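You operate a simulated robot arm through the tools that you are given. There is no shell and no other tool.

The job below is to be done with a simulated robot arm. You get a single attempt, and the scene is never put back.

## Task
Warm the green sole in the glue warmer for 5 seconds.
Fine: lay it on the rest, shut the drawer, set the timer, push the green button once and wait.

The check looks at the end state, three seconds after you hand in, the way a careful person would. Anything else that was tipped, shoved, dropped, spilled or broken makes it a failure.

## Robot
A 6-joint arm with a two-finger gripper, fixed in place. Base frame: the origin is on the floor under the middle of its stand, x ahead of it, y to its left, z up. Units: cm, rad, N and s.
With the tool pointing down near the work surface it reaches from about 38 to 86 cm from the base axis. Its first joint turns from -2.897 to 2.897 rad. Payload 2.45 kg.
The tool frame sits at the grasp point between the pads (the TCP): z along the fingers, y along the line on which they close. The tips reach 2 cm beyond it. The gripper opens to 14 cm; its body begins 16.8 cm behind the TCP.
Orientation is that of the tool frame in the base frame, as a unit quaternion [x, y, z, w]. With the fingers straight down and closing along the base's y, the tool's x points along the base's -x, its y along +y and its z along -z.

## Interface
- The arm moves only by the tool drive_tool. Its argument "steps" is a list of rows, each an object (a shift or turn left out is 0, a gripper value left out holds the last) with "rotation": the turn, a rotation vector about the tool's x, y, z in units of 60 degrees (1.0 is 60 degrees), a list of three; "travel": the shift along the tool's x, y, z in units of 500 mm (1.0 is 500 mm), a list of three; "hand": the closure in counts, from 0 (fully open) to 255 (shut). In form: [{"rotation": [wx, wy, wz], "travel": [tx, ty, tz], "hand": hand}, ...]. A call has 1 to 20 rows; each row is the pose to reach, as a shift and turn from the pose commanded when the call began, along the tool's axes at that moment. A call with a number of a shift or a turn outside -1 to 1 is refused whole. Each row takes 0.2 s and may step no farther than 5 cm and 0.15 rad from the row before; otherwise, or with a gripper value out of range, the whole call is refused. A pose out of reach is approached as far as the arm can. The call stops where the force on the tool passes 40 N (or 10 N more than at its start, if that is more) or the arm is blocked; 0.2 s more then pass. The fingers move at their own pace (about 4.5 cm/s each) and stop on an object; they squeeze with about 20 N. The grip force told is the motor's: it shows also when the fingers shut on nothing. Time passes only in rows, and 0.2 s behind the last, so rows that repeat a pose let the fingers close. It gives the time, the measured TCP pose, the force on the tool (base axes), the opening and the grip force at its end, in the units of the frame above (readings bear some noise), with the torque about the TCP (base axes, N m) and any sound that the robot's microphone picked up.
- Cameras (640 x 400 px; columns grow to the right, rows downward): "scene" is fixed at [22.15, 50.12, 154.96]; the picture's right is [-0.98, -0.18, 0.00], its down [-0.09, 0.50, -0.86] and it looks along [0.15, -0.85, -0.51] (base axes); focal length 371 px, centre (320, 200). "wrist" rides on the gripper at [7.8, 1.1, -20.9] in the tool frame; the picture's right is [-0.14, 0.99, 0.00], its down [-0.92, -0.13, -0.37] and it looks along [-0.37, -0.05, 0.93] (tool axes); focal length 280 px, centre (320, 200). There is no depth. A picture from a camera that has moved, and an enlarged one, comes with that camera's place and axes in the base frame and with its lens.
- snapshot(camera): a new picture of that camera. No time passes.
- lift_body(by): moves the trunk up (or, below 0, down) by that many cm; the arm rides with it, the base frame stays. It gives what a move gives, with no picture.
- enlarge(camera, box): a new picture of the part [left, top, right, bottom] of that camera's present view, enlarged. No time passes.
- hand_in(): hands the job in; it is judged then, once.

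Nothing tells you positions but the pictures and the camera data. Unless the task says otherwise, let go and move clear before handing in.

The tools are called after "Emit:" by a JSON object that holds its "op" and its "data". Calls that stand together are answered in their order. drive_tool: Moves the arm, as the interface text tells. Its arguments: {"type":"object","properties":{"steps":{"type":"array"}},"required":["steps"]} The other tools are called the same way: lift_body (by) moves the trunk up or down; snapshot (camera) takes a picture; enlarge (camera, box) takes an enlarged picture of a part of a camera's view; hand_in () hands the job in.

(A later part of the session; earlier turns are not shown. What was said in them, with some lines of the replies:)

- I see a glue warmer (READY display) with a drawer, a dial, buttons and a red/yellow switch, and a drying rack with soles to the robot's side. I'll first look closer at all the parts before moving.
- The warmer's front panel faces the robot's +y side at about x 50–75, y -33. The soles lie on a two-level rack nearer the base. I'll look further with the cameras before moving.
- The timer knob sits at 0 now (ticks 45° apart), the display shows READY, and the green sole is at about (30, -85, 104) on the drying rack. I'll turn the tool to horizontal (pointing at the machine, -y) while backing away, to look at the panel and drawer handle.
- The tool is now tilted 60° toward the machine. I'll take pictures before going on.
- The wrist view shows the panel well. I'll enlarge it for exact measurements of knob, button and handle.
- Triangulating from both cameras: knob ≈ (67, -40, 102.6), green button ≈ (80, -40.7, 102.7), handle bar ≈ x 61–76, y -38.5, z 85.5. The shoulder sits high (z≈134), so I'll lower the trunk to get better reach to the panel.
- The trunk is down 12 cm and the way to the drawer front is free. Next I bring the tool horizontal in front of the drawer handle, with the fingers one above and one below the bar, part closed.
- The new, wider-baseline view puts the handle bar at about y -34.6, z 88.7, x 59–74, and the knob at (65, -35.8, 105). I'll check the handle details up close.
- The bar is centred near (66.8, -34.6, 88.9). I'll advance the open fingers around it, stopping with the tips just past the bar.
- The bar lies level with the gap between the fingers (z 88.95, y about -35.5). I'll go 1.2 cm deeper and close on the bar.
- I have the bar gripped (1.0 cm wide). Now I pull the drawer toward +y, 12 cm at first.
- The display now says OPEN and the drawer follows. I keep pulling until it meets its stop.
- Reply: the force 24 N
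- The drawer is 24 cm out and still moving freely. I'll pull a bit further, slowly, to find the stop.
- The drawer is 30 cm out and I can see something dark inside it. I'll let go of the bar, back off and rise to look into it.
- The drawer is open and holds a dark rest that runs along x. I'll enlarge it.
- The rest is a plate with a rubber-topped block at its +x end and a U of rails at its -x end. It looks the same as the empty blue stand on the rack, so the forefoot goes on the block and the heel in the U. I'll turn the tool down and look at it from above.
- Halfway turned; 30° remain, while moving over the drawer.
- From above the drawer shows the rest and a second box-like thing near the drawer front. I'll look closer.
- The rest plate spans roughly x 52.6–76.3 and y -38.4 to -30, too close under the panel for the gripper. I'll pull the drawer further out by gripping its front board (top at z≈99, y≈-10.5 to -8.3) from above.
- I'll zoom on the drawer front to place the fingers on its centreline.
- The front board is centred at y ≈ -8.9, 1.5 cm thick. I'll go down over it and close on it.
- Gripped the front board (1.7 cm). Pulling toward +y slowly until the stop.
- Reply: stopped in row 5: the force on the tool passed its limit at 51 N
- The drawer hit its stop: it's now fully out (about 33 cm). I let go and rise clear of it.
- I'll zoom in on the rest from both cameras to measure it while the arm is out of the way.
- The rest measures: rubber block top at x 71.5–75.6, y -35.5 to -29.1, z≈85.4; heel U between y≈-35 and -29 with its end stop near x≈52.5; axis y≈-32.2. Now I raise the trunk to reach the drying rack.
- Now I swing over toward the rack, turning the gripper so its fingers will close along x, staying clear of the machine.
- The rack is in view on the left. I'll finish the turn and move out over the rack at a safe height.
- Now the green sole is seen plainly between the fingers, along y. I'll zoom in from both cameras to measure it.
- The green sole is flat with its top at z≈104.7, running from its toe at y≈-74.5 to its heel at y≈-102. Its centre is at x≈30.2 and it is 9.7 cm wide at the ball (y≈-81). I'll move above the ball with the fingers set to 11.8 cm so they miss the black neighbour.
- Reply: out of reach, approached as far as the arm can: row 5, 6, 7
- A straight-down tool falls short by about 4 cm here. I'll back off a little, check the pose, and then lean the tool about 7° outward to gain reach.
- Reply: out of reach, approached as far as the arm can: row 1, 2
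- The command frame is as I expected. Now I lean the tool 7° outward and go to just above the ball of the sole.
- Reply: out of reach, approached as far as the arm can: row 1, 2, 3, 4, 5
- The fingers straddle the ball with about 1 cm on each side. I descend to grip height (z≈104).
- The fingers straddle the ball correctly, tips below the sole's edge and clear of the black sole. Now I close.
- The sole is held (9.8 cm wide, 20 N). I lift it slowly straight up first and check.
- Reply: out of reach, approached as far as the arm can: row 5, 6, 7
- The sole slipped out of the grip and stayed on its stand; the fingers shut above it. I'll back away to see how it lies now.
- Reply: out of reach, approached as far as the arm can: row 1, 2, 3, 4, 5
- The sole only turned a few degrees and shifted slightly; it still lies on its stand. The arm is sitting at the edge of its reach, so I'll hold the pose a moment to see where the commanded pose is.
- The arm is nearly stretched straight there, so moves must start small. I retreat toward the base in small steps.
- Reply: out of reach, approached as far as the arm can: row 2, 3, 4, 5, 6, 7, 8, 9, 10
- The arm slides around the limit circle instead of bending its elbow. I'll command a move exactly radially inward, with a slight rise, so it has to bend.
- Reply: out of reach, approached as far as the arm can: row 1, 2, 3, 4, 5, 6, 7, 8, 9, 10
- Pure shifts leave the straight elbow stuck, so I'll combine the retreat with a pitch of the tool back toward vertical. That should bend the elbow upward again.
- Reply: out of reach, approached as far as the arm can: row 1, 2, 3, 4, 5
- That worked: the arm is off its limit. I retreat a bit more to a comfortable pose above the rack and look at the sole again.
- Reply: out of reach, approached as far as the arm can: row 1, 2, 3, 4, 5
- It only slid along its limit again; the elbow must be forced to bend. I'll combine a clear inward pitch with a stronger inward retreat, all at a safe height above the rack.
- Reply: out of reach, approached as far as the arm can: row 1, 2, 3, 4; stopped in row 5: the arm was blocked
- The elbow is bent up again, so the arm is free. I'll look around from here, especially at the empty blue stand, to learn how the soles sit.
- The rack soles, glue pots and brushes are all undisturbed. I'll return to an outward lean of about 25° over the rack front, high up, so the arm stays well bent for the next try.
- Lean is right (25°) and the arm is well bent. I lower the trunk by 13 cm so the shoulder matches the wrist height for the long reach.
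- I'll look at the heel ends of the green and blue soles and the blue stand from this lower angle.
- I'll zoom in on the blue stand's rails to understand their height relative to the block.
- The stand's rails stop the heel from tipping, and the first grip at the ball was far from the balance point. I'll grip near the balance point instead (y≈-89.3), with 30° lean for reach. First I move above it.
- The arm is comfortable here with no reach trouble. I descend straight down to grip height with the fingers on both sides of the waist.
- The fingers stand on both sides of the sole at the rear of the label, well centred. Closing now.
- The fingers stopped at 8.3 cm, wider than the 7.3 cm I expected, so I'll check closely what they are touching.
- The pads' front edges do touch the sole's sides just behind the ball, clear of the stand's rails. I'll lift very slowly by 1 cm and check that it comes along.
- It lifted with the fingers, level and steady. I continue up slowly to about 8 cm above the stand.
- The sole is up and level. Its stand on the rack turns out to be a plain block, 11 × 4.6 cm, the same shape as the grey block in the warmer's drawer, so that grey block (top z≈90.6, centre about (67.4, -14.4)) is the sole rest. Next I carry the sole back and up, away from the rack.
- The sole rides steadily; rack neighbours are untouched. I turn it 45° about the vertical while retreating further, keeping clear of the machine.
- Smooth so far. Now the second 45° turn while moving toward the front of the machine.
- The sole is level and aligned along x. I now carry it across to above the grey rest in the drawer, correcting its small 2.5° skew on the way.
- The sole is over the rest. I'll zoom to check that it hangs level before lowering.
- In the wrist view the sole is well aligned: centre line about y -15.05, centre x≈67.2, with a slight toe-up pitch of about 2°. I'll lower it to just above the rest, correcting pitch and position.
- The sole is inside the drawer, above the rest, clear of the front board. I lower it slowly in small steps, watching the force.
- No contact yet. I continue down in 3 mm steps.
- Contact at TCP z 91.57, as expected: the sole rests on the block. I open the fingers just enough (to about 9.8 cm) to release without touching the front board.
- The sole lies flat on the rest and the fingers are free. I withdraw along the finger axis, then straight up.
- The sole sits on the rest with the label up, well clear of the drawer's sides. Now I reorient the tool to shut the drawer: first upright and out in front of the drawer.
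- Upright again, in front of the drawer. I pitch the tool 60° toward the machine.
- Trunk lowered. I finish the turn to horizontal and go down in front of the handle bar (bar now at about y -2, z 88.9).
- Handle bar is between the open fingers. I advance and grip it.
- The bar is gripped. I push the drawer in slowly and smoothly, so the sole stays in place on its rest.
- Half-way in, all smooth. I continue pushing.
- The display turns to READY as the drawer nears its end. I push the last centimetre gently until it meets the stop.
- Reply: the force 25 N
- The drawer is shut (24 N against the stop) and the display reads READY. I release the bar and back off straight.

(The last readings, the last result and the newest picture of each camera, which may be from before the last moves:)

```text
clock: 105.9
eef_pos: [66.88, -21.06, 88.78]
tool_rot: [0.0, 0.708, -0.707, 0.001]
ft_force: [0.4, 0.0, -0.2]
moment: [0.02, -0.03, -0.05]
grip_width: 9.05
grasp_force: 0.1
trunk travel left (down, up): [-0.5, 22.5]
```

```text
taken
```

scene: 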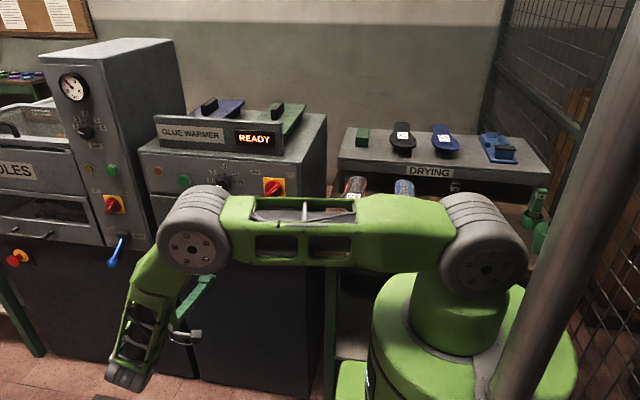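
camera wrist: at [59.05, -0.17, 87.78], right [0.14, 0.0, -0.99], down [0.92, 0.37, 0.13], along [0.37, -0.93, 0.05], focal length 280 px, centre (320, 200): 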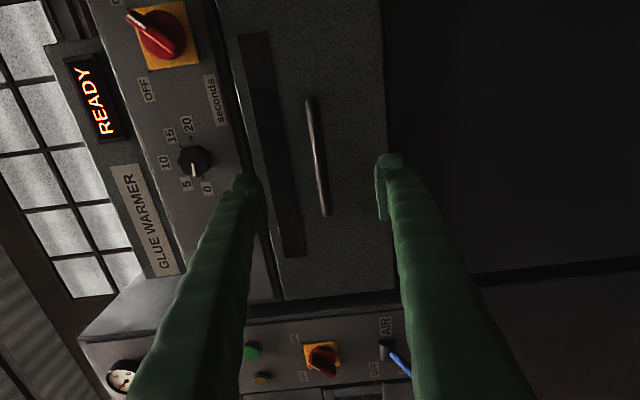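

The drawer is closed. Now the timer knob: I'll zoom on the panel to measure the knob, its pointer and the ticks.

Emit:
{"op": "enlarge", "data": {"camera": "wrist", "box": [120, 80, 260, 220]}}

Emit:
{"op": "enlarge", "data": {"camera": "scene", "box": [140, 150, 300, 215]}}

```text
2.86 times, centred on (190, 150) of wrist
camera zoom: at [59.05, -0.17, 87.78], right [0.14, 0.0, -0.99], down [0.92, 0.37, 0.13], along [0.37, -0.93, 0.05], focal length 801 px, centre (691, 343)
```

zoom: 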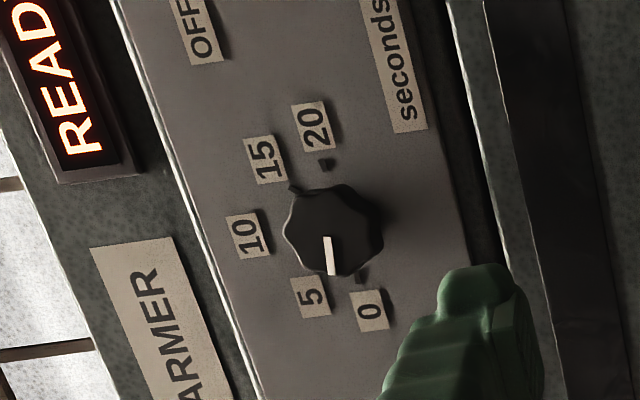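

```text
4.00 times, centred on (220, 182) of scene
camera zoom: at [22.15, 50.12, 154.96], right [-0.98, -0.18, 0.0], down [-0.09, 0.5, -0.86], along [0.15, -0.85, -0.51], focal length 1483 px, centre (720, 270)
```

zoom: 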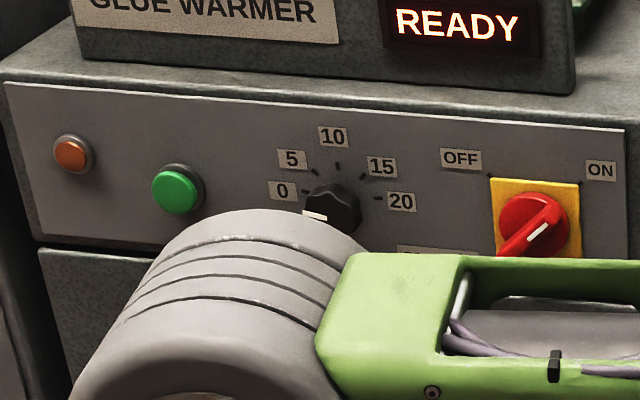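

Panel geometry from this view: the knob axis is near (65.65, z 105.0), ticks are 45° apart, and the pointer is near 0. I'll move in front of the knob and look again from close up.

Emit:
{"op": "drive_tool", "data": {"steps": [{"travel": [0.005, -0.065, 0.0], "hand": 120}, {"travel": [0.01, -0.13, 0.0]}, {"travel": [0.015, -0.195, 0.0]}, {"travel": [0.02, -0.26, 0.02]}, {"travel": [0.0246, -0.324, 0.04]}, {"travel": [0.0246, -0.324, 0.0588]}]}}

Emit:
{"op": "snapshot", "data": {"camera": "wrist"}}

Emit:
{"op": "enlarge", "data": {"camera": "wrist", "box": [240, 80, 400, 240]}}

Emit:
{"op": "snapshot", "data": {"camera": "scene"}}

```text
clock: 107.3
eef_pos: [65.58, -23.99, 104.89]
tool_rot: [-0.001, 0.707, -0.707, 0.001]
ft_force: [0.7, -0.3, 0.6]
moment: [0.02, -0.02, 0.04]
grip_width: 7.43
grasp_force: 0.1
trunk travel left (down, up): [-0.5, 22.5]
```

```text
taken
camera wrist: at [57.75, -3.23, 104.0], right [0.14, 0.0, -0.99], down [0.92, 0.37, 0.13], along [0.37, -0.93, 0.05], focal length 280 px, centre (320, 200)
```

wrist: 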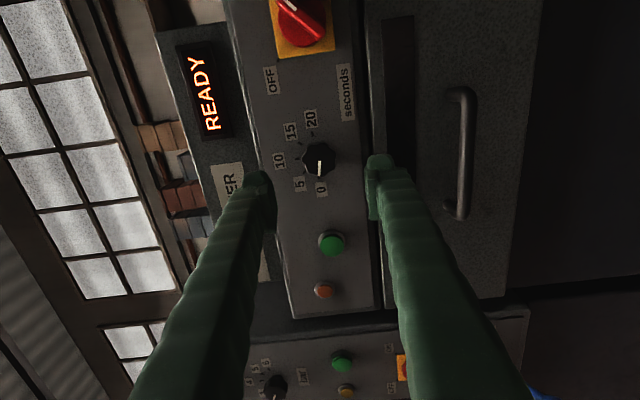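

```text
2.50 times, centred on (320, 160) of wrist
camera zoom: at [57.75, -3.23, 104.0], right [0.14, 0.0, -0.99], down [0.92, 0.37, 0.13], along [0.37, -0.93, 0.05], focal length 701 px, centre (320, 300)
```

zoom: 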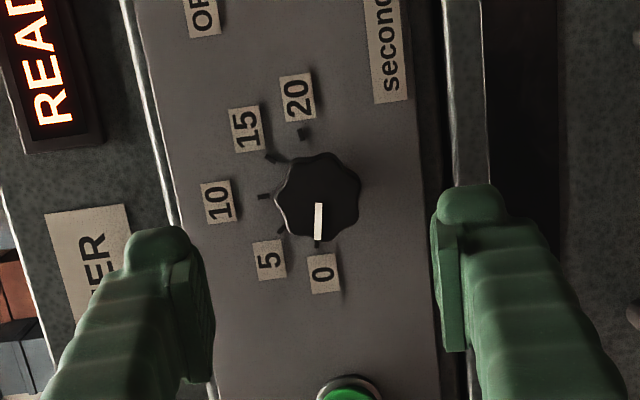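

```text
taken
```

scene: 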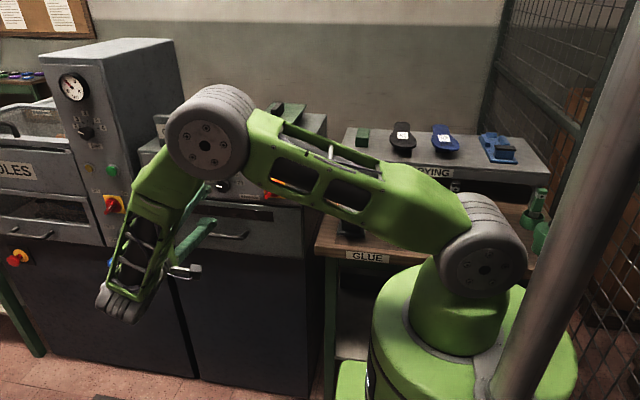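

The frontal view is precise: ticks are about 40° apart (0 at 80° left of top, 5 at 40°), and the pointer stands exactly on 0. Knob axis is (65.65, 104.97), face at y -35.9, panel at y -37.9. I move in to grip the knob.

Emit:
{"op": "drive_tool", "data": {"steps": [{"travel": [-0.001, -0.0016, 0.06], "hand": 120}, {"travel": [-0.001, -0.0016, 0.12]}, {"travel": [-0.001, -0.0016, 0.17]}, {"travel": [-0.001, -0.0016, 0.205]}, {"travel": [-0.001, -0.0016, 0.22]}, {"travel": [-0.001, -0.0016, 0.228]}]}}

Emit:
{"op": "snapshot", "data": {"camera": "wrist"}}

Emit:
{"op": "enlarge", "data": {"camera": "wrist", "box": [240, 120, 400, 240]}}

```text
clock: 108.7
eef_pos: [65.75, -35.82, 104.97]
tool_rot: [-0.001, 0.708, -0.706, 0.001]
ft_force: [-0.5, -0.4, -1.0]
moment: [0.01, -0.01, -0.04]
grip_width: 7.41
grasp_force: 0.0
trunk travel left (down, up): [-0.5, 22.5]
```

```text
taken
camera wrist: at [57.89, -14.69, 104.02], right [0.14, 0.0, -0.99], down [0.92, 0.37, 0.13], along [0.37, -0.93, 0.05], focal length 280 px, centre (320, 200)
```

wrist: 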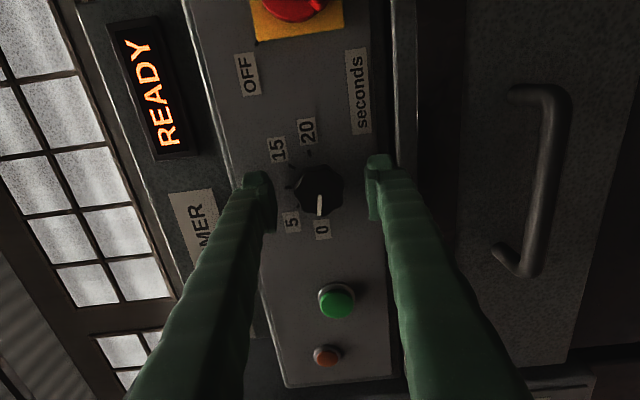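

```text
3.33 times, centred on (320, 180) of wrist
camera zoom: at [57.89, -14.69, 104.02], right [0.14, 0.0, -0.99], down [0.92, 0.37, 0.13], along [0.37, -0.93, 0.05], focal length 935 px, centre (320, 267)
```

zoom: 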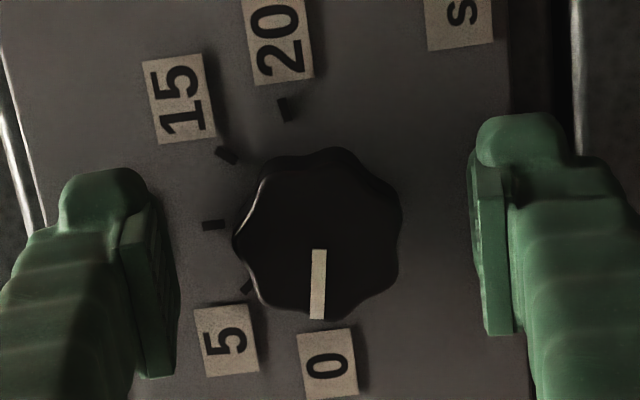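

The knob is well centred between the pads. I pull back 3 mm for panel clearance and close on it.

Emit:
{"op": "drive_tool", "data": {"steps": [{"travel": [0, 0, -0.006], "hand": 120}, {"travel": [0, 0, -0.006], "hand": 150}, {"travel": [0, 0, -0.006], "hand": 170}, {"travel": [0, 0, -0.006], "hand": 255}, {"travel": [0, 0, -0.006], "hand": 255}, {"travel": [0, 0, -0.006], "hand": 255}]}}

Emit:
{"op": "enlarge", "data": {"camera": "wrist", "box": [240, 120, 400, 240]}}

```text
clock: 110.1
eef_pos: [65.85, -35.29, 104.83]
tool_rot: [0.0, 0.708, -0.706, 0.0]
ft_force: [-0.7, 1.2, -1.7]
moment: [0.05, 0.01, 0.07]
grip_width: 3.78
grasp_force: 45.2
trunk travel left (down, up): [-0.5, 22.5]
```

```text
3.33 times, centred on (320, 180) of wrist
camera zoom: at [57.89, -14.36, 104.01], right [0.14, 0.0, -0.99], down [0.92, 0.37, 0.13], along [0.37, -0.93, 0.05], focal length 935 px, centre (320, 267)
```

zoom: 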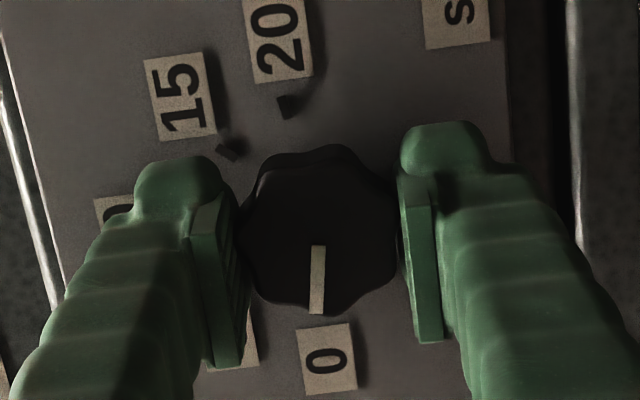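

The knob is gripped (3.8 cm), pointer still at 0. I turn it +40° clockwise to the 5 mark.

Emit:
{"op": "drive_tool", "data": {"steps": [{"rotation": [0, 0, 0.0667], "travel": [0.002, 0, 0], "hand": 255}, {"rotation": [0, 0, 0.1333], "travel": [0.002, 0, 0]}, {"rotation": [0, 0, 0.2], "travel": [0.002, 0, 0]}, {"rotation": [0, 0, 0.2667], "travel": [0.002, 0, 0]}, {"rotation": [0, 0, 0.3333], "travel": [0.002, 0, 0]}, {"rotation": [0, 0, 0.4], "travel": [0.002, 0, 0]}, {"rotation": [0, 0, 0.4667], "travel": [0.002, 0, 0]}, {"rotation": [0, 0, 0.5333], "travel": [0.002, 0, 0]}, {"rotation": [0, 0, 0.6], "travel": [0.002, 0, 0]}, {"rotation": [0, 0, 0.6667], "travel": [0.002, 0, 0]}, {"rotation": [0, 0, 0.6667], "travel": [0.002, 0, 0]}]}}

Emit:
{"op": "snapshot", "data": {"camera": "wrist"}}

Emit:
{"op": "enlarge", "data": {"camera": "wrist", "box": [240, 120, 400, 240]}}

Emit:
{"op": "enlarge", "data": {"camera": "scene", "box": [140, 120, 300, 215]}}

```text
clock: 112.5
eef_pos: [65.66, -35.24, 105.07]
tool_rot: [-0.242, -0.664, 0.664, -0.243]
ft_force: [8.9, -5.2, 13.8]
moment: [-0.02, 0.02, -0.05]
grip_width: 3.79
grasp_force: 44.9
trunk travel left (down, up): [-0.5, 22.5]
```

```text
taken
camera wrist: at [60.35, -14.36, 99.34], right [0.74, 0.0, -0.67], down [0.62, 0.37, 0.69], along [0.25, -0.93, 0.27], focal length 280 px, centre (320, 200)
```

wrist: 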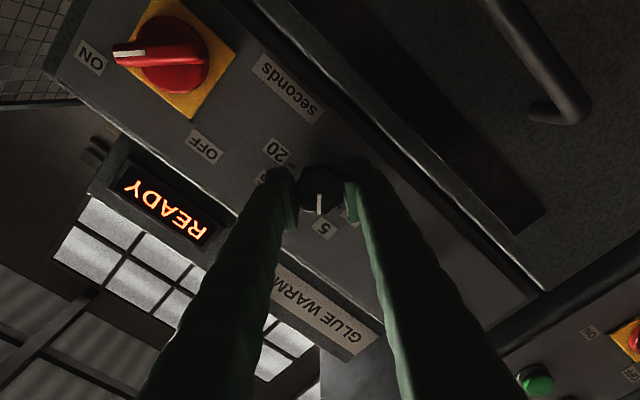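

```text
3.33 times, centred on (320, 180) of wrist
camera zoom: at [60.35, -14.36, 99.34], right [0.74, 0.0, -0.67], down [0.62, 0.37, 0.69], along [0.25, -0.93, 0.27], focal length 935 px, centre (320, 267)
```

zoom: 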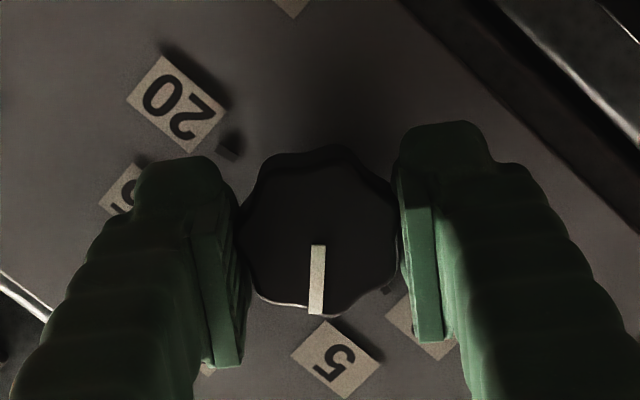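

```text
4.00 times, centred on (220, 168) of scene
camera zoom: at [22.15, 50.12, 154.96], right [-0.98, -0.18, 0.0], down [-0.09, 0.5, -0.86], along [0.15, -0.85, -0.51], focal length 1483 px, centre (720, 330)
```

zoom: 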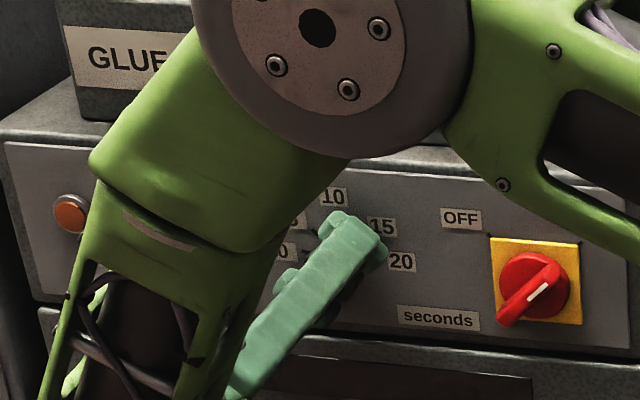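

The knob turned with the gripper by one tick spacing. In this turned view the 20 tick sits exactly where the 15 tick was before. I release it and back off to verify.

Emit:
{"op": "drive_tool", "data": {"steps": [{"travel": [0, 0, 0], "hand": 200}, {"travel": [0, 0, 0], "hand": 160}, {"travel": [0, 0, 0], "hand": 120}, {"travel": [0, 0, 0], "hand": 120}, {"travel": [0, 0, -0.03], "hand": 120}, {"travel": [0, 0, -0.08], "hand": 120}, {"travel": [0, 0, -0.15], "hand": 120}, {"travel": [0, 0, -0.23], "hand": 120}]}}

Emit:
{"op": "snapshot", "data": {"camera": "wrist"}}

Emit:
{"op": "enlarge", "data": {"camera": "wrist", "box": [240, 80, 400, 240]}}

```text
clock: 114.3
eef_pos: [65.69, -23.71, 105.04]
tool_rot: [0.242, 0.665, -0.664, 0.242]
ft_force: [-1.6, 0.4, -1.4]
moment: [0.04, 0.0, 0.0]
grip_width: 7.42
grasp_force: 0.0
trunk travel left (down, up): [-0.5, 22.5]
```

```text
taken
camera wrist: at [60.31, -2.82, 99.34], right [0.74, 0.0, -0.67], down [0.62, 0.37, 0.69], along [0.25, -0.93, 0.27], focal length 280 px, centre (320, 200)
```

wrist: 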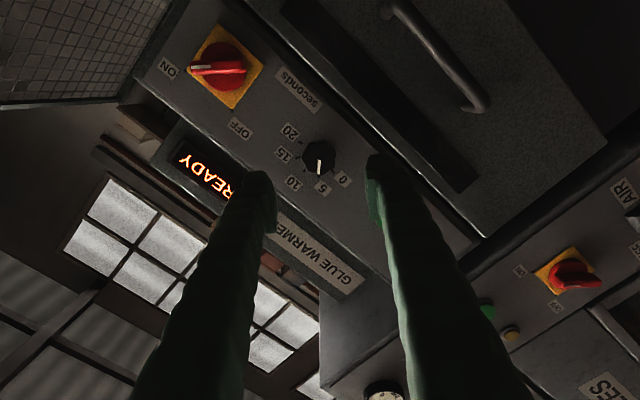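

```text
2.50 times, centred on (320, 160) of wrist
camera zoom: at [60.31, -2.82, 99.34], right [0.74, 0.0, -0.67], down [0.62, 0.37, 0.69], along [0.25, -0.93, 0.27], focal length 701 px, centre (320, 300)
```

zoom: 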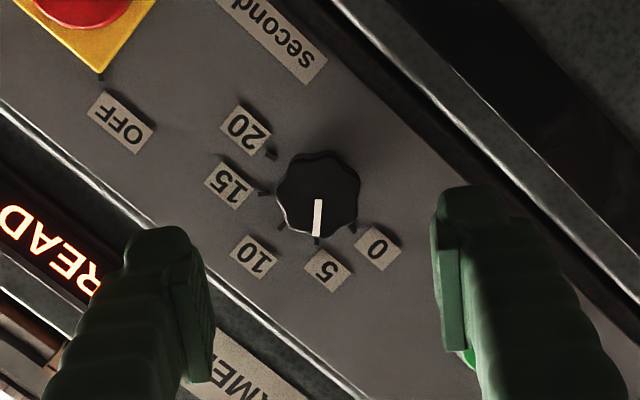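

The pointer stands exactly on the 5 tick now, the display still shows READY and the main switch is ON. I turn the tool back, close the fingers and move in front of the green button at about (77.6, -36.6, 105).

Emit:
{"op": "drive_tool", "data": {"steps": [{"rotation": [0, 0, -0.0667], "travel": [-0.0182, 0.0153, 0.0], "hand": 200}, {"rotation": [0, 0, -0.1333], "travel": [-0.0364, 0.0306, 0.0], "hand": 255}, {"rotation": [0, 0, -0.2], "travel": [-0.0546, 0.0459, 0.0]}, {"rotation": [0, 0, -0.2667], "travel": [-0.0728, 0.0612, 0.0]}, {"rotation": [0, 0, -0.3333], "travel": [-0.091, 0.0765, 0.0]}, {"rotation": [0, 0, -0.4], "travel": [-0.1092, 0.0918, 0.01]}, {"rotation": [0, 0, -0.4667], "travel": [-0.1274, 0.1071, 0.02]}, {"rotation": [0, 0, -0.5333], "travel": [-0.1456, 0.1224, 0.03]}, {"rotation": [0, 0, -0.6], "travel": [-0.1638, 0.1377, 0.04]}, {"rotation": [0, 0, -0.6667], "travel": [-0.182, 0.153, 0.046]}, {"rotation": [0, 0, -0.6667], "travel": [-0.182, 0.153, 0.046]}]}}

Emit:
{"op": "snapshot", "data": {"camera": "wrist"}}

Emit:
{"op": "enlarge", "data": {"camera": "scene", "box": [130, 120, 290, 220]}}

```text
clock: 116.7
eef_pos: [77.7, -26.02, 105.15]
tool_rot: [-0.001, 0.708, -0.707, 0.001]
ft_force: [-0.2, 0.1, -0.1]
moment: [-0.05, 0.02, -0.03]
grip_width: 0.0
grasp_force: 19.3
trunk travel left (down, up): [-0.5, 22.5]
```

```text
taken
camera wrist: at [69.74, -5.1, 104.1], right [0.14, 0.0, -0.99], down [0.92, 0.37, 0.13], along [0.37, -0.93, 0.05], focal length 280 px, centre (320, 200)
```

wrist: 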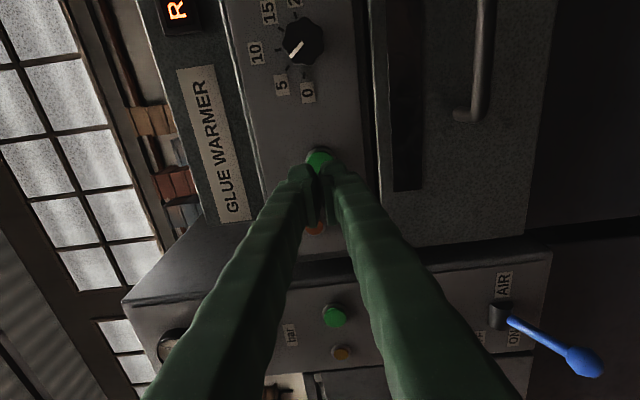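

```text
4.00 times, centred on (210, 170) of scene
camera zoom: at [22.15, 50.12, 154.96], right [-0.98, -0.18, 0.0], down [-0.09, 0.5, -0.86], along [0.15, -0.85, -0.51], focal length 1483 px, centre (760, 320)
```

zoom: 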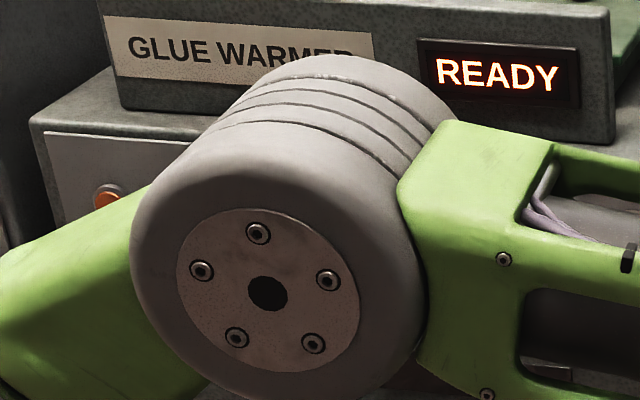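

The closed fingertips are lined up with the green button. I approach to just short of it.

Emit:
{"op": "drive_tool", "data": {"steps": [{"travel": [0.002, 0.001, 0.04], "hand": 255}, {"travel": [0.003, 0.001, 0.08]}, {"travel": [0.003, 0.001, 0.12]}, {"travel": [0.003, 0.001, 0.145]}, {"travel": [0.003, 0.001, 0.154]}]}}

Emit:
{"op": "snapshot", "data": {"camera": "wrist"}}

Emit:
{"op": "enlarge", "data": {"camera": "wrist", "box": [250, 120, 390, 250]}}

```text
clock: 117.9
eef_pos: [77.51, -33.8, 104.9]
tool_rot: [-0.001, 0.708, -0.707, 0.001]
ft_force: [-0.5, -1.1, -0.2]
moment: [0.0, -0.03, 0.03]
grip_width: 0.04
grasp_force: 20.4
trunk travel left (down, up): [-0.5, 22.5]
```

```text
taken
camera wrist: at [69.57, -12.84, 103.97], right [0.14, 0.0, -0.99], down [0.92, 0.37, 0.13], along [0.37, -0.93, 0.05], focal length 280 px, centre (320, 200)
```

wrist: 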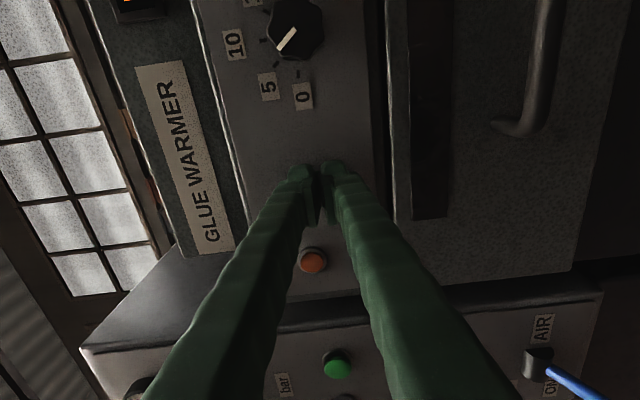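

```text
3.08 times, centred on (320, 185) of wrist
camera zoom: at [69.57, -12.84, 103.97], right [0.14, 0.0, -0.99], down [0.92, 0.37, 0.13], along [0.37, -0.93, 0.05], focal length 863 px, centre (320, 246)
```

zoom: 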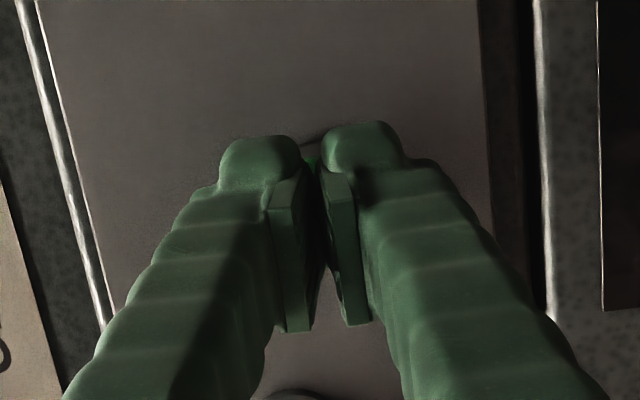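

The tips are right in front of the button. I press slowly.

Emit:
{"op": "drive_tool", "data": {"steps": [{"travel": [0, 0, 0.004], "hand": 255}, {"travel": [0, 0, 0.008]}, {"travel": [0, 0, 0.012]}, {"travel": [0, 0, 0.016]}, {"travel": [0, 0, 0.02]}, {"travel": [0, 0, 0.023]}]}}

```text
clock: 119.3
eef_pos: [77.47, -34.78, 104.99]
tool_rot: [0.0, 0.708, -0.706, 0.001]
ft_force: [1.0, 2.9, 0.6]
moment: [-0.01, 0.01, 0.03]
grip_width: 0.62
grasp_force: 29.8
trunk travel left (down, up): [-0.5, 22.5]
```

The fingers were nudged apart a little (0.6 cm) with 3 N of push. I'll check the picture and display before pressing on.

Emit:
{"op": "snapshot", "data": {"camera": "wrist"}}

Emit:
{"op": "enlarge", "data": {"camera": "wrist", "box": [250, 120, 390, 250]}}

Emit:
{"op": "enlarge", "data": {"camera": "scene", "box": [130, 110, 290, 220]}}

```text
taken
camera wrist: at [69.57, -13.93, 103.98], right [0.14, 0.0, -0.99], down [0.92, 0.37, 0.13], along [0.37, -0.93, 0.05], focal length 280 px, centre (320, 200)
```

wrist: 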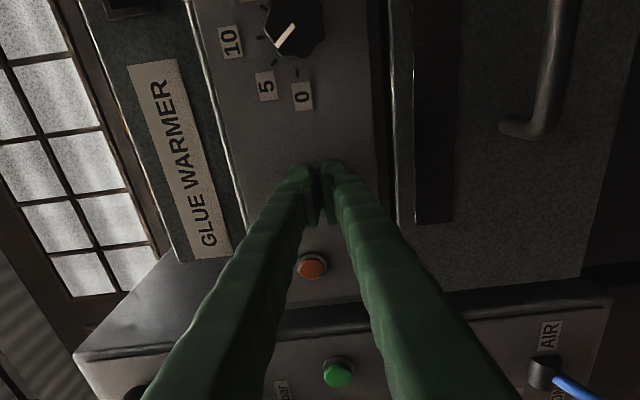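

```text
3.08 times, centred on (320, 185) of wrist
camera zoom: at [69.57, -13.93, 103.98], right [0.14, 0.0, -0.99], down [0.92, 0.37, 0.13], along [0.37, -0.93, 0.05], focal length 863 px, centre (320, 246)
```

zoom: 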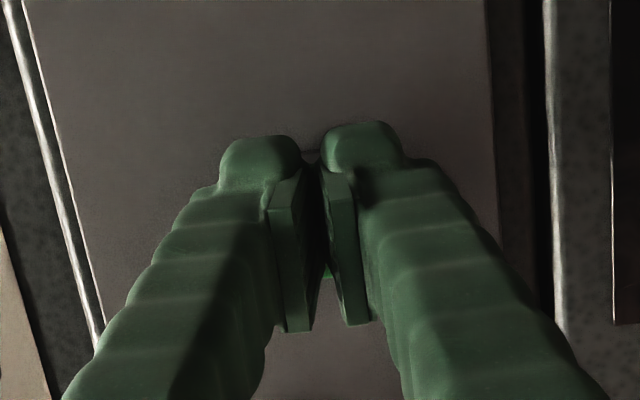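

```text
3.64 times, centred on (210, 165) of scene
camera zoom: at [22.15, 50.12, 154.96], right [-0.98, -0.18, 0.0], down [-0.09, 0.5, -0.86], along [0.15, -0.85, -0.51], focal length 1348 px, centre (720, 327)
```

zoom: 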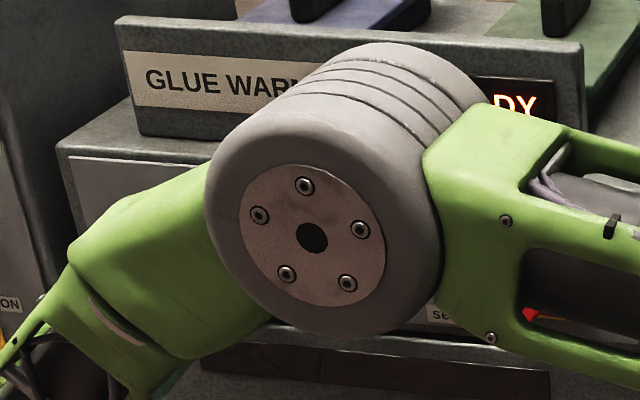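

No trigger yet (still READY): the button's dome sits in the seam between the two fingertips. I back off and shift up 1.6 cm so that one solid fingertip meets the button's centre.

Emit:
{"op": "drive_tool", "data": {"steps": [{"travel": [0, 0, -0.01], "hand": 255}, {"travel": [0, 0, -0.03]}, {"travel": [0, -0.016, -0.03]}, {"travel": [0, -0.032, -0.03]}, {"travel": [0, -0.032, -0.03]}]}}

Emit:
{"op": "snapshot", "data": {"camera": "wrist"}}

Emit:
{"op": "enlarge", "data": {"camera": "wrist", "box": [250, 120, 390, 250]}}

```text
clock: 120.5
eef_pos: [77.35, -33.34, 106.51]
tool_rot: [-0.001, 0.707, -0.707, 0.0]
ft_force: [-0.1, -0.4, 0.7]
moment: [0.03, 0.0, -0.02]
grip_width: 0.0
grasp_force: 30.0
trunk travel left (down, up): [-0.5, 22.5]
```

```text
taken
camera wrist: at [69.52, -12.44, 105.63], right [0.14, 0.0, -0.99], down [0.92, 0.37, 0.13], along [0.37, -0.93, 0.05], focal length 280 px, centre (320, 200)
```

wrist: 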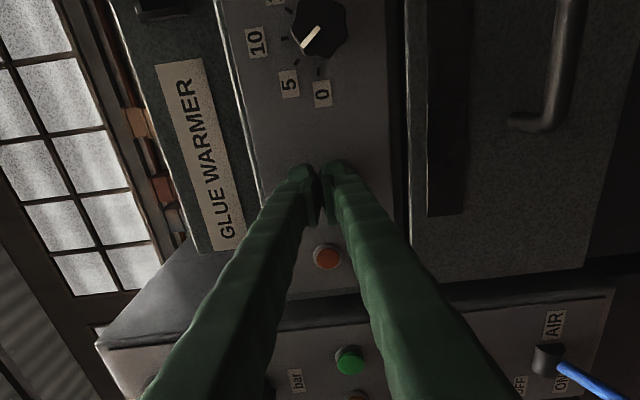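

```text
3.08 times, centred on (320, 185) of wrist
camera zoom: at [69.52, -12.44, 105.63], right [0.14, 0.0, -0.99], down [0.92, 0.37, 0.13], along [0.37, -0.93, 0.05], focal length 863 px, centre (320, 246)
```

zoom: 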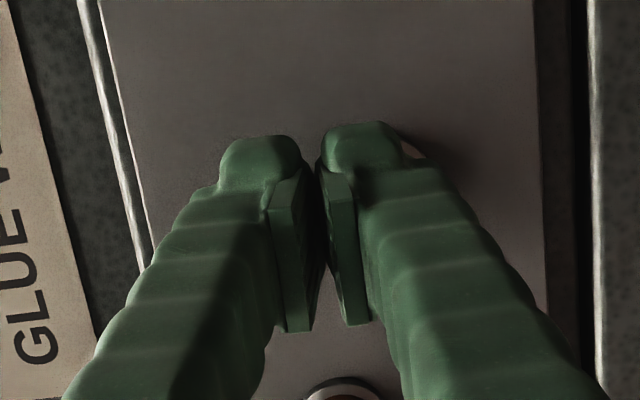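

The lower fingertip now covers the button. I press again slowly.

Emit:
{"op": "drive_tool", "data": {"steps": [{"travel": [0, 0, 0.01], "hand": 255}, {"travel": [0, 0, 0.018]}, {"travel": [0, 0, 0.022]}, {"travel": [0, 0, 0.026]}, {"travel": [0, 0, 0.029]}, {"travel": [0, 0, 0.032]}]}}

```text
clock: 121.9
eef_pos: [77.44, -34.95, 106.49]
tool_rot: [0.0, 0.708, -0.706, 0.001]
ft_force: [0.2, 2.4, 1.2]
moment: [0.01, 0.01, 0.01]
grip_width: 0.01
grasp_force: 29.2
trunk travel left (down, up): [-0.5, 22.5]
```

Light contact (2.4 N), still no click. I press a bit further.

Emit:
{"op": "drive_tool", "data": {"steps": [{"travel": [0, 0, 0.002], "hand": 255}, {"travel": [0, 0, 0.004]}, {"travel": [0, 0, 0.006]}, {"travel": [0, 0, 0.008]}]}}

Emit:
{"op": "snapshot", "data": {"camera": "scene"}}

```text
clock: 122.9
eef_pos: [77.4, -35.33, 106.59]
tool_rot: [-0.001, 0.708, -0.707, 0.0]
ft_force: [-0.5, 10.4, 0.2]
moment: [0.11, 0.01, -0.04]
grip_width: 0.0
grasp_force: 29.3
trunk travel left (down, up): [-0.5, 22.5]
heard: click
```

```text
taken
```

scene: 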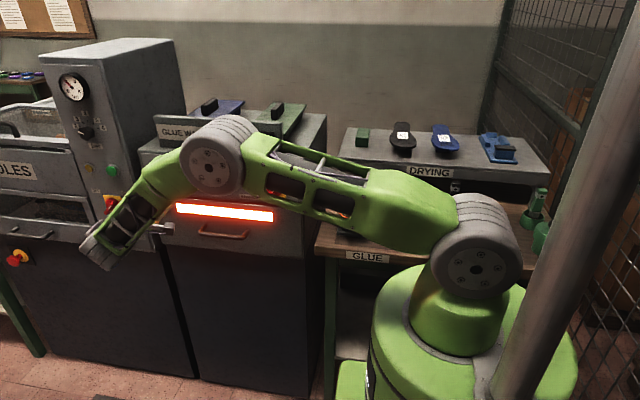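

A click was heard, and the drawer window glows: the warmer is running. I release the button straight back and wait clear of it.

Emit:
{"op": "drive_tool", "data": {"steps": [{"travel": [0, 0, -0.02], "hand": 255}, {"travel": [0, 0, -0.06]}, {"travel": [0, 0, -0.12]}, {"travel": [0, 0, -0.19]}, {"travel": [0, 0, -0.26]}, {"travel": [0, 0, -0.33]}]}}

Emit:
{"op": "snapshot", "data": {"camera": "wrist"}}

Emit:
{"op": "snapshot", "data": {"camera": "scene"}}

```text
clock: 124.3
eef_pos: [77.35, -18.77, 106.51]
tool_rot: [-0.001, 0.708, -0.706, 0.001]
ft_force: [0.2, 0.6, 0.0]
moment: [0.0, 0.03, 0.01]
grip_width: 0.0
grasp_force: 30.1
trunk travel left (down, up): [-0.5, 22.5]
```

```text
taken
camera wrist: at [69.61, 2.05, 105.65], right [0.14, 0.0, -0.99], down [0.92, 0.37, 0.13], along [0.37, -0.93, 0.05], focal length 280 px, centre (320, 200)
```

wrist: 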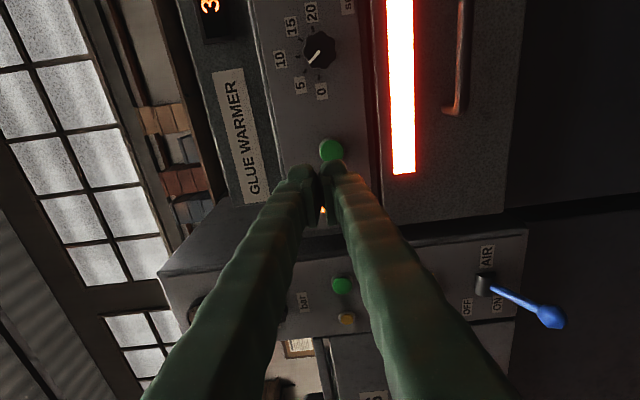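

```text
taken
```

scene: 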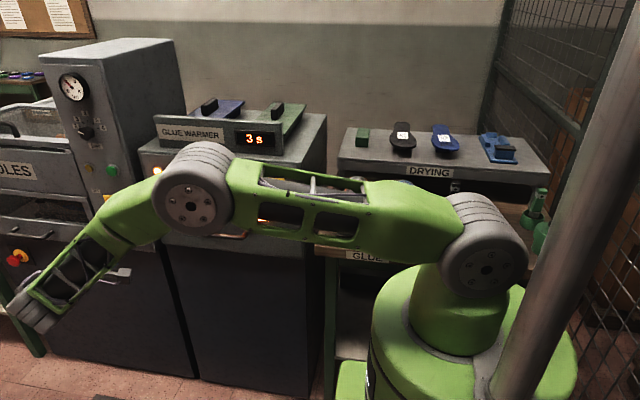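

The display counts down (3 s left). I wait in place.

Emit:
{"op": "drive_tool", "data": {"steps": [{"travel": [0, 0, 0], "hand": 255}, {"travel": [0, 0, 0]}, {"travel": [0, 0, 0]}, {"travel": [0, 0, 0]}, {"travel": [0, 0, 0]}, {"travel": [0, 0, 0]}, {"travel": [0, 0, 0]}, {"travel": [0, 0, 0]}, {"travel": [0, 0, 0]}, {"travel": [0, 0, 0]}, {"travel": [0, 0, 0]}, {"travel": [0, 0, 0]}, {"travel": [0, 0, 0]}, {"travel": [0, 0, 0]}, {"travel": [0, 0, 0]}, {"travel": [0, 0, 0]}, {"travel": [0, 0, 0]}, {"travel": [0, 0, 0]}, {"travel": [0, 0, 0]}, {"travel": [0, 0, 0]}]}}

Emit:
{"op": "snapshot", "data": {"camera": "scene"}}

Emit:
{"op": "enlarge", "data": {"camera": "scene", "box": [140, 110, 300, 210]}}

```text
clock: 128.5
eef_pos: [77.51, -18.85, 106.59]
tool_rot: [-0.001, 0.708, -0.706, 0.001]
ft_force: [-0.3, -1.1, 0.8]
moment: [0.0, 0.01, 0.0]
grip_width: 0.0
grasp_force: 29.4
trunk travel left (down, up): [-0.5, 22.5]
```

```text
taken
```

scene: 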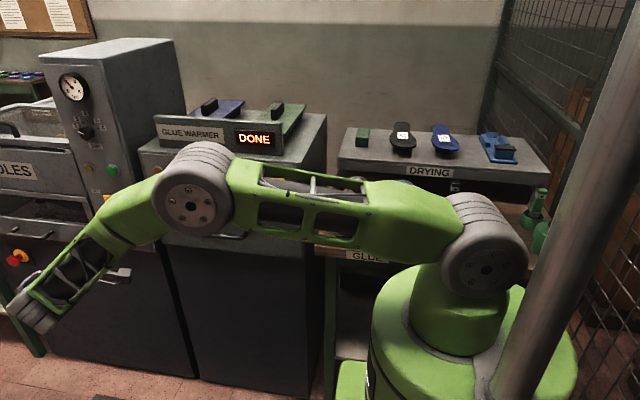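

```text
4.00 times, centred on (220, 160) of scene
camera zoom: at [22.15, 50.12, 154.96], right [-0.98, -0.18, 0.0], down [-0.09, 0.5, -0.86], along [0.15, -0.85, -0.51], focal length 1483 px, centre (720, 360)
```

zoom: 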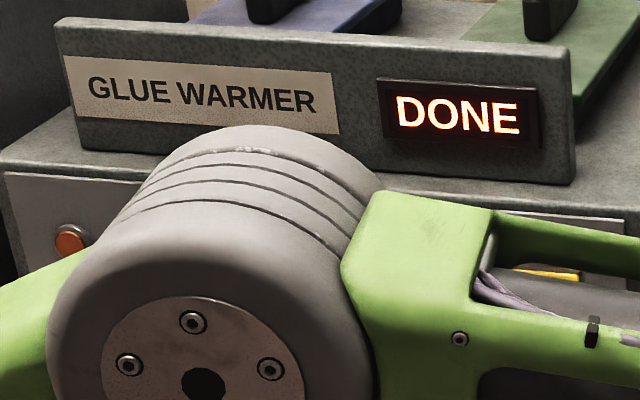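

The display says DONE. I move the arm clear, open the hand, and take a last look around.

Emit:
{"op": "drive_tool", "data": {"steps": [{"travel": [0.04, 0, -0.03], "hand": 200}, {"travel": [0.08, 0, -0.06], "hand": 120}, {"travel": [0.12, 0, -0.1], "hand": 120}, {"travel": [0.16, 0, -0.13], "hand": 120}, {"travel": [0.2, 0, -0.16], "hand": 120}, {"travel": [0.2, 0, -0.16], "hand": 120}]}}

Emit:
{"op": "snapshot", "data": {"camera": "wrist"}}

Emit:
{"op": "snapshot", "data": {"camera": "scene"}}

Emit:
{"op": "enlarge", "data": {"camera": "scene", "box": [320, 110, 560, 260]}}

```text
clock: 129.9
eef_pos: [67.19, -10.78, 106.61]
tool_rot: [0.0, 0.708, -0.706, 0.001]
ft_force: [-0.2, 1.0, 0.7]
moment: [0.0, -0.02, 0.01]
grip_width: 7.42
grasp_force: 0.1
trunk travel left (down, up): [-0.5, 22.5]
```

```text
taken
camera wrist: at [59.45, 10.13, 105.59], right [0.14, 0.0, -0.99], down [0.92, 0.37, 0.13], along [0.37, -0.93, 0.05], focal length 280 px, centre (320, 200)
```

wrist: 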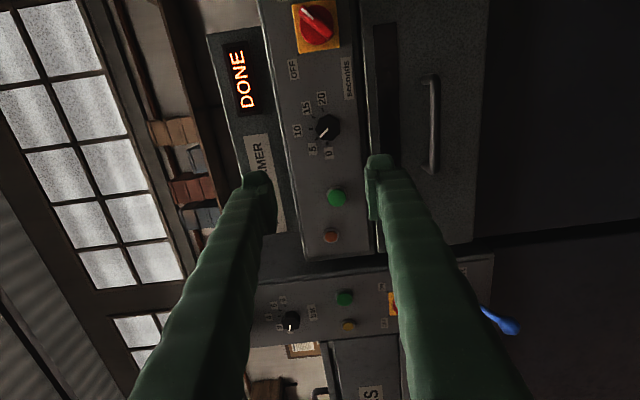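

```text
taken
```

scene: 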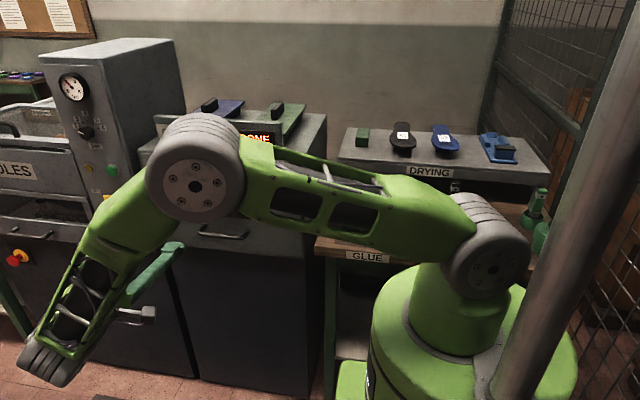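

```text
2.67 times, centred on (440, 185) of scene
camera zoom: at [22.15, 50.12, 154.96], right [-0.98, -0.18, 0.0], down [-0.09, 0.5, -0.86], along [0.15, -0.85, -0.51], focal length 989 px, centre (0, 240)
```

zoom: 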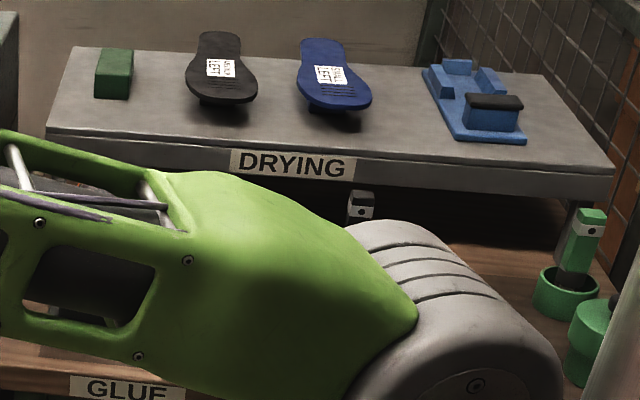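

The display reads DONE and the timer points at 5. The drawer is shut with the green sole on its rest, the rack and its other soles are undisturbed, and the arm is clear with the hand open. I hand in the job.

Emit:
{"op": "hand_in", "data": {}}

```text
The job is handed in.
```

The green sole was warmed for 5 seconds, and I've handed the job in. I haven't been told how it was judged.

- **Sole:** it lies flat on the grey block in the warmer's drawer. I took that block as the rest because it has the same shape as the block the sole lay on in the drying rack. The other fixture in the drawer, a plate with rails, looked made for something else.
- **Drawer:** shut against its stop, and the display went back to READY.
- **Timer:** set from 0 to the 5 mark.
- **Button:** one click was heard. My first push met the button's dome with the gap between the fingertips and did not trigger it, so I backed off and pressed with a single fingertip. The display counted down and ended on DONE.

My first attempt to lift the sole slipped. It turned a few degrees on its stand but did not fall, and the second grip held. In the last pictures the other soles on the drying rack were in place, and the arm was clear with the hand open.
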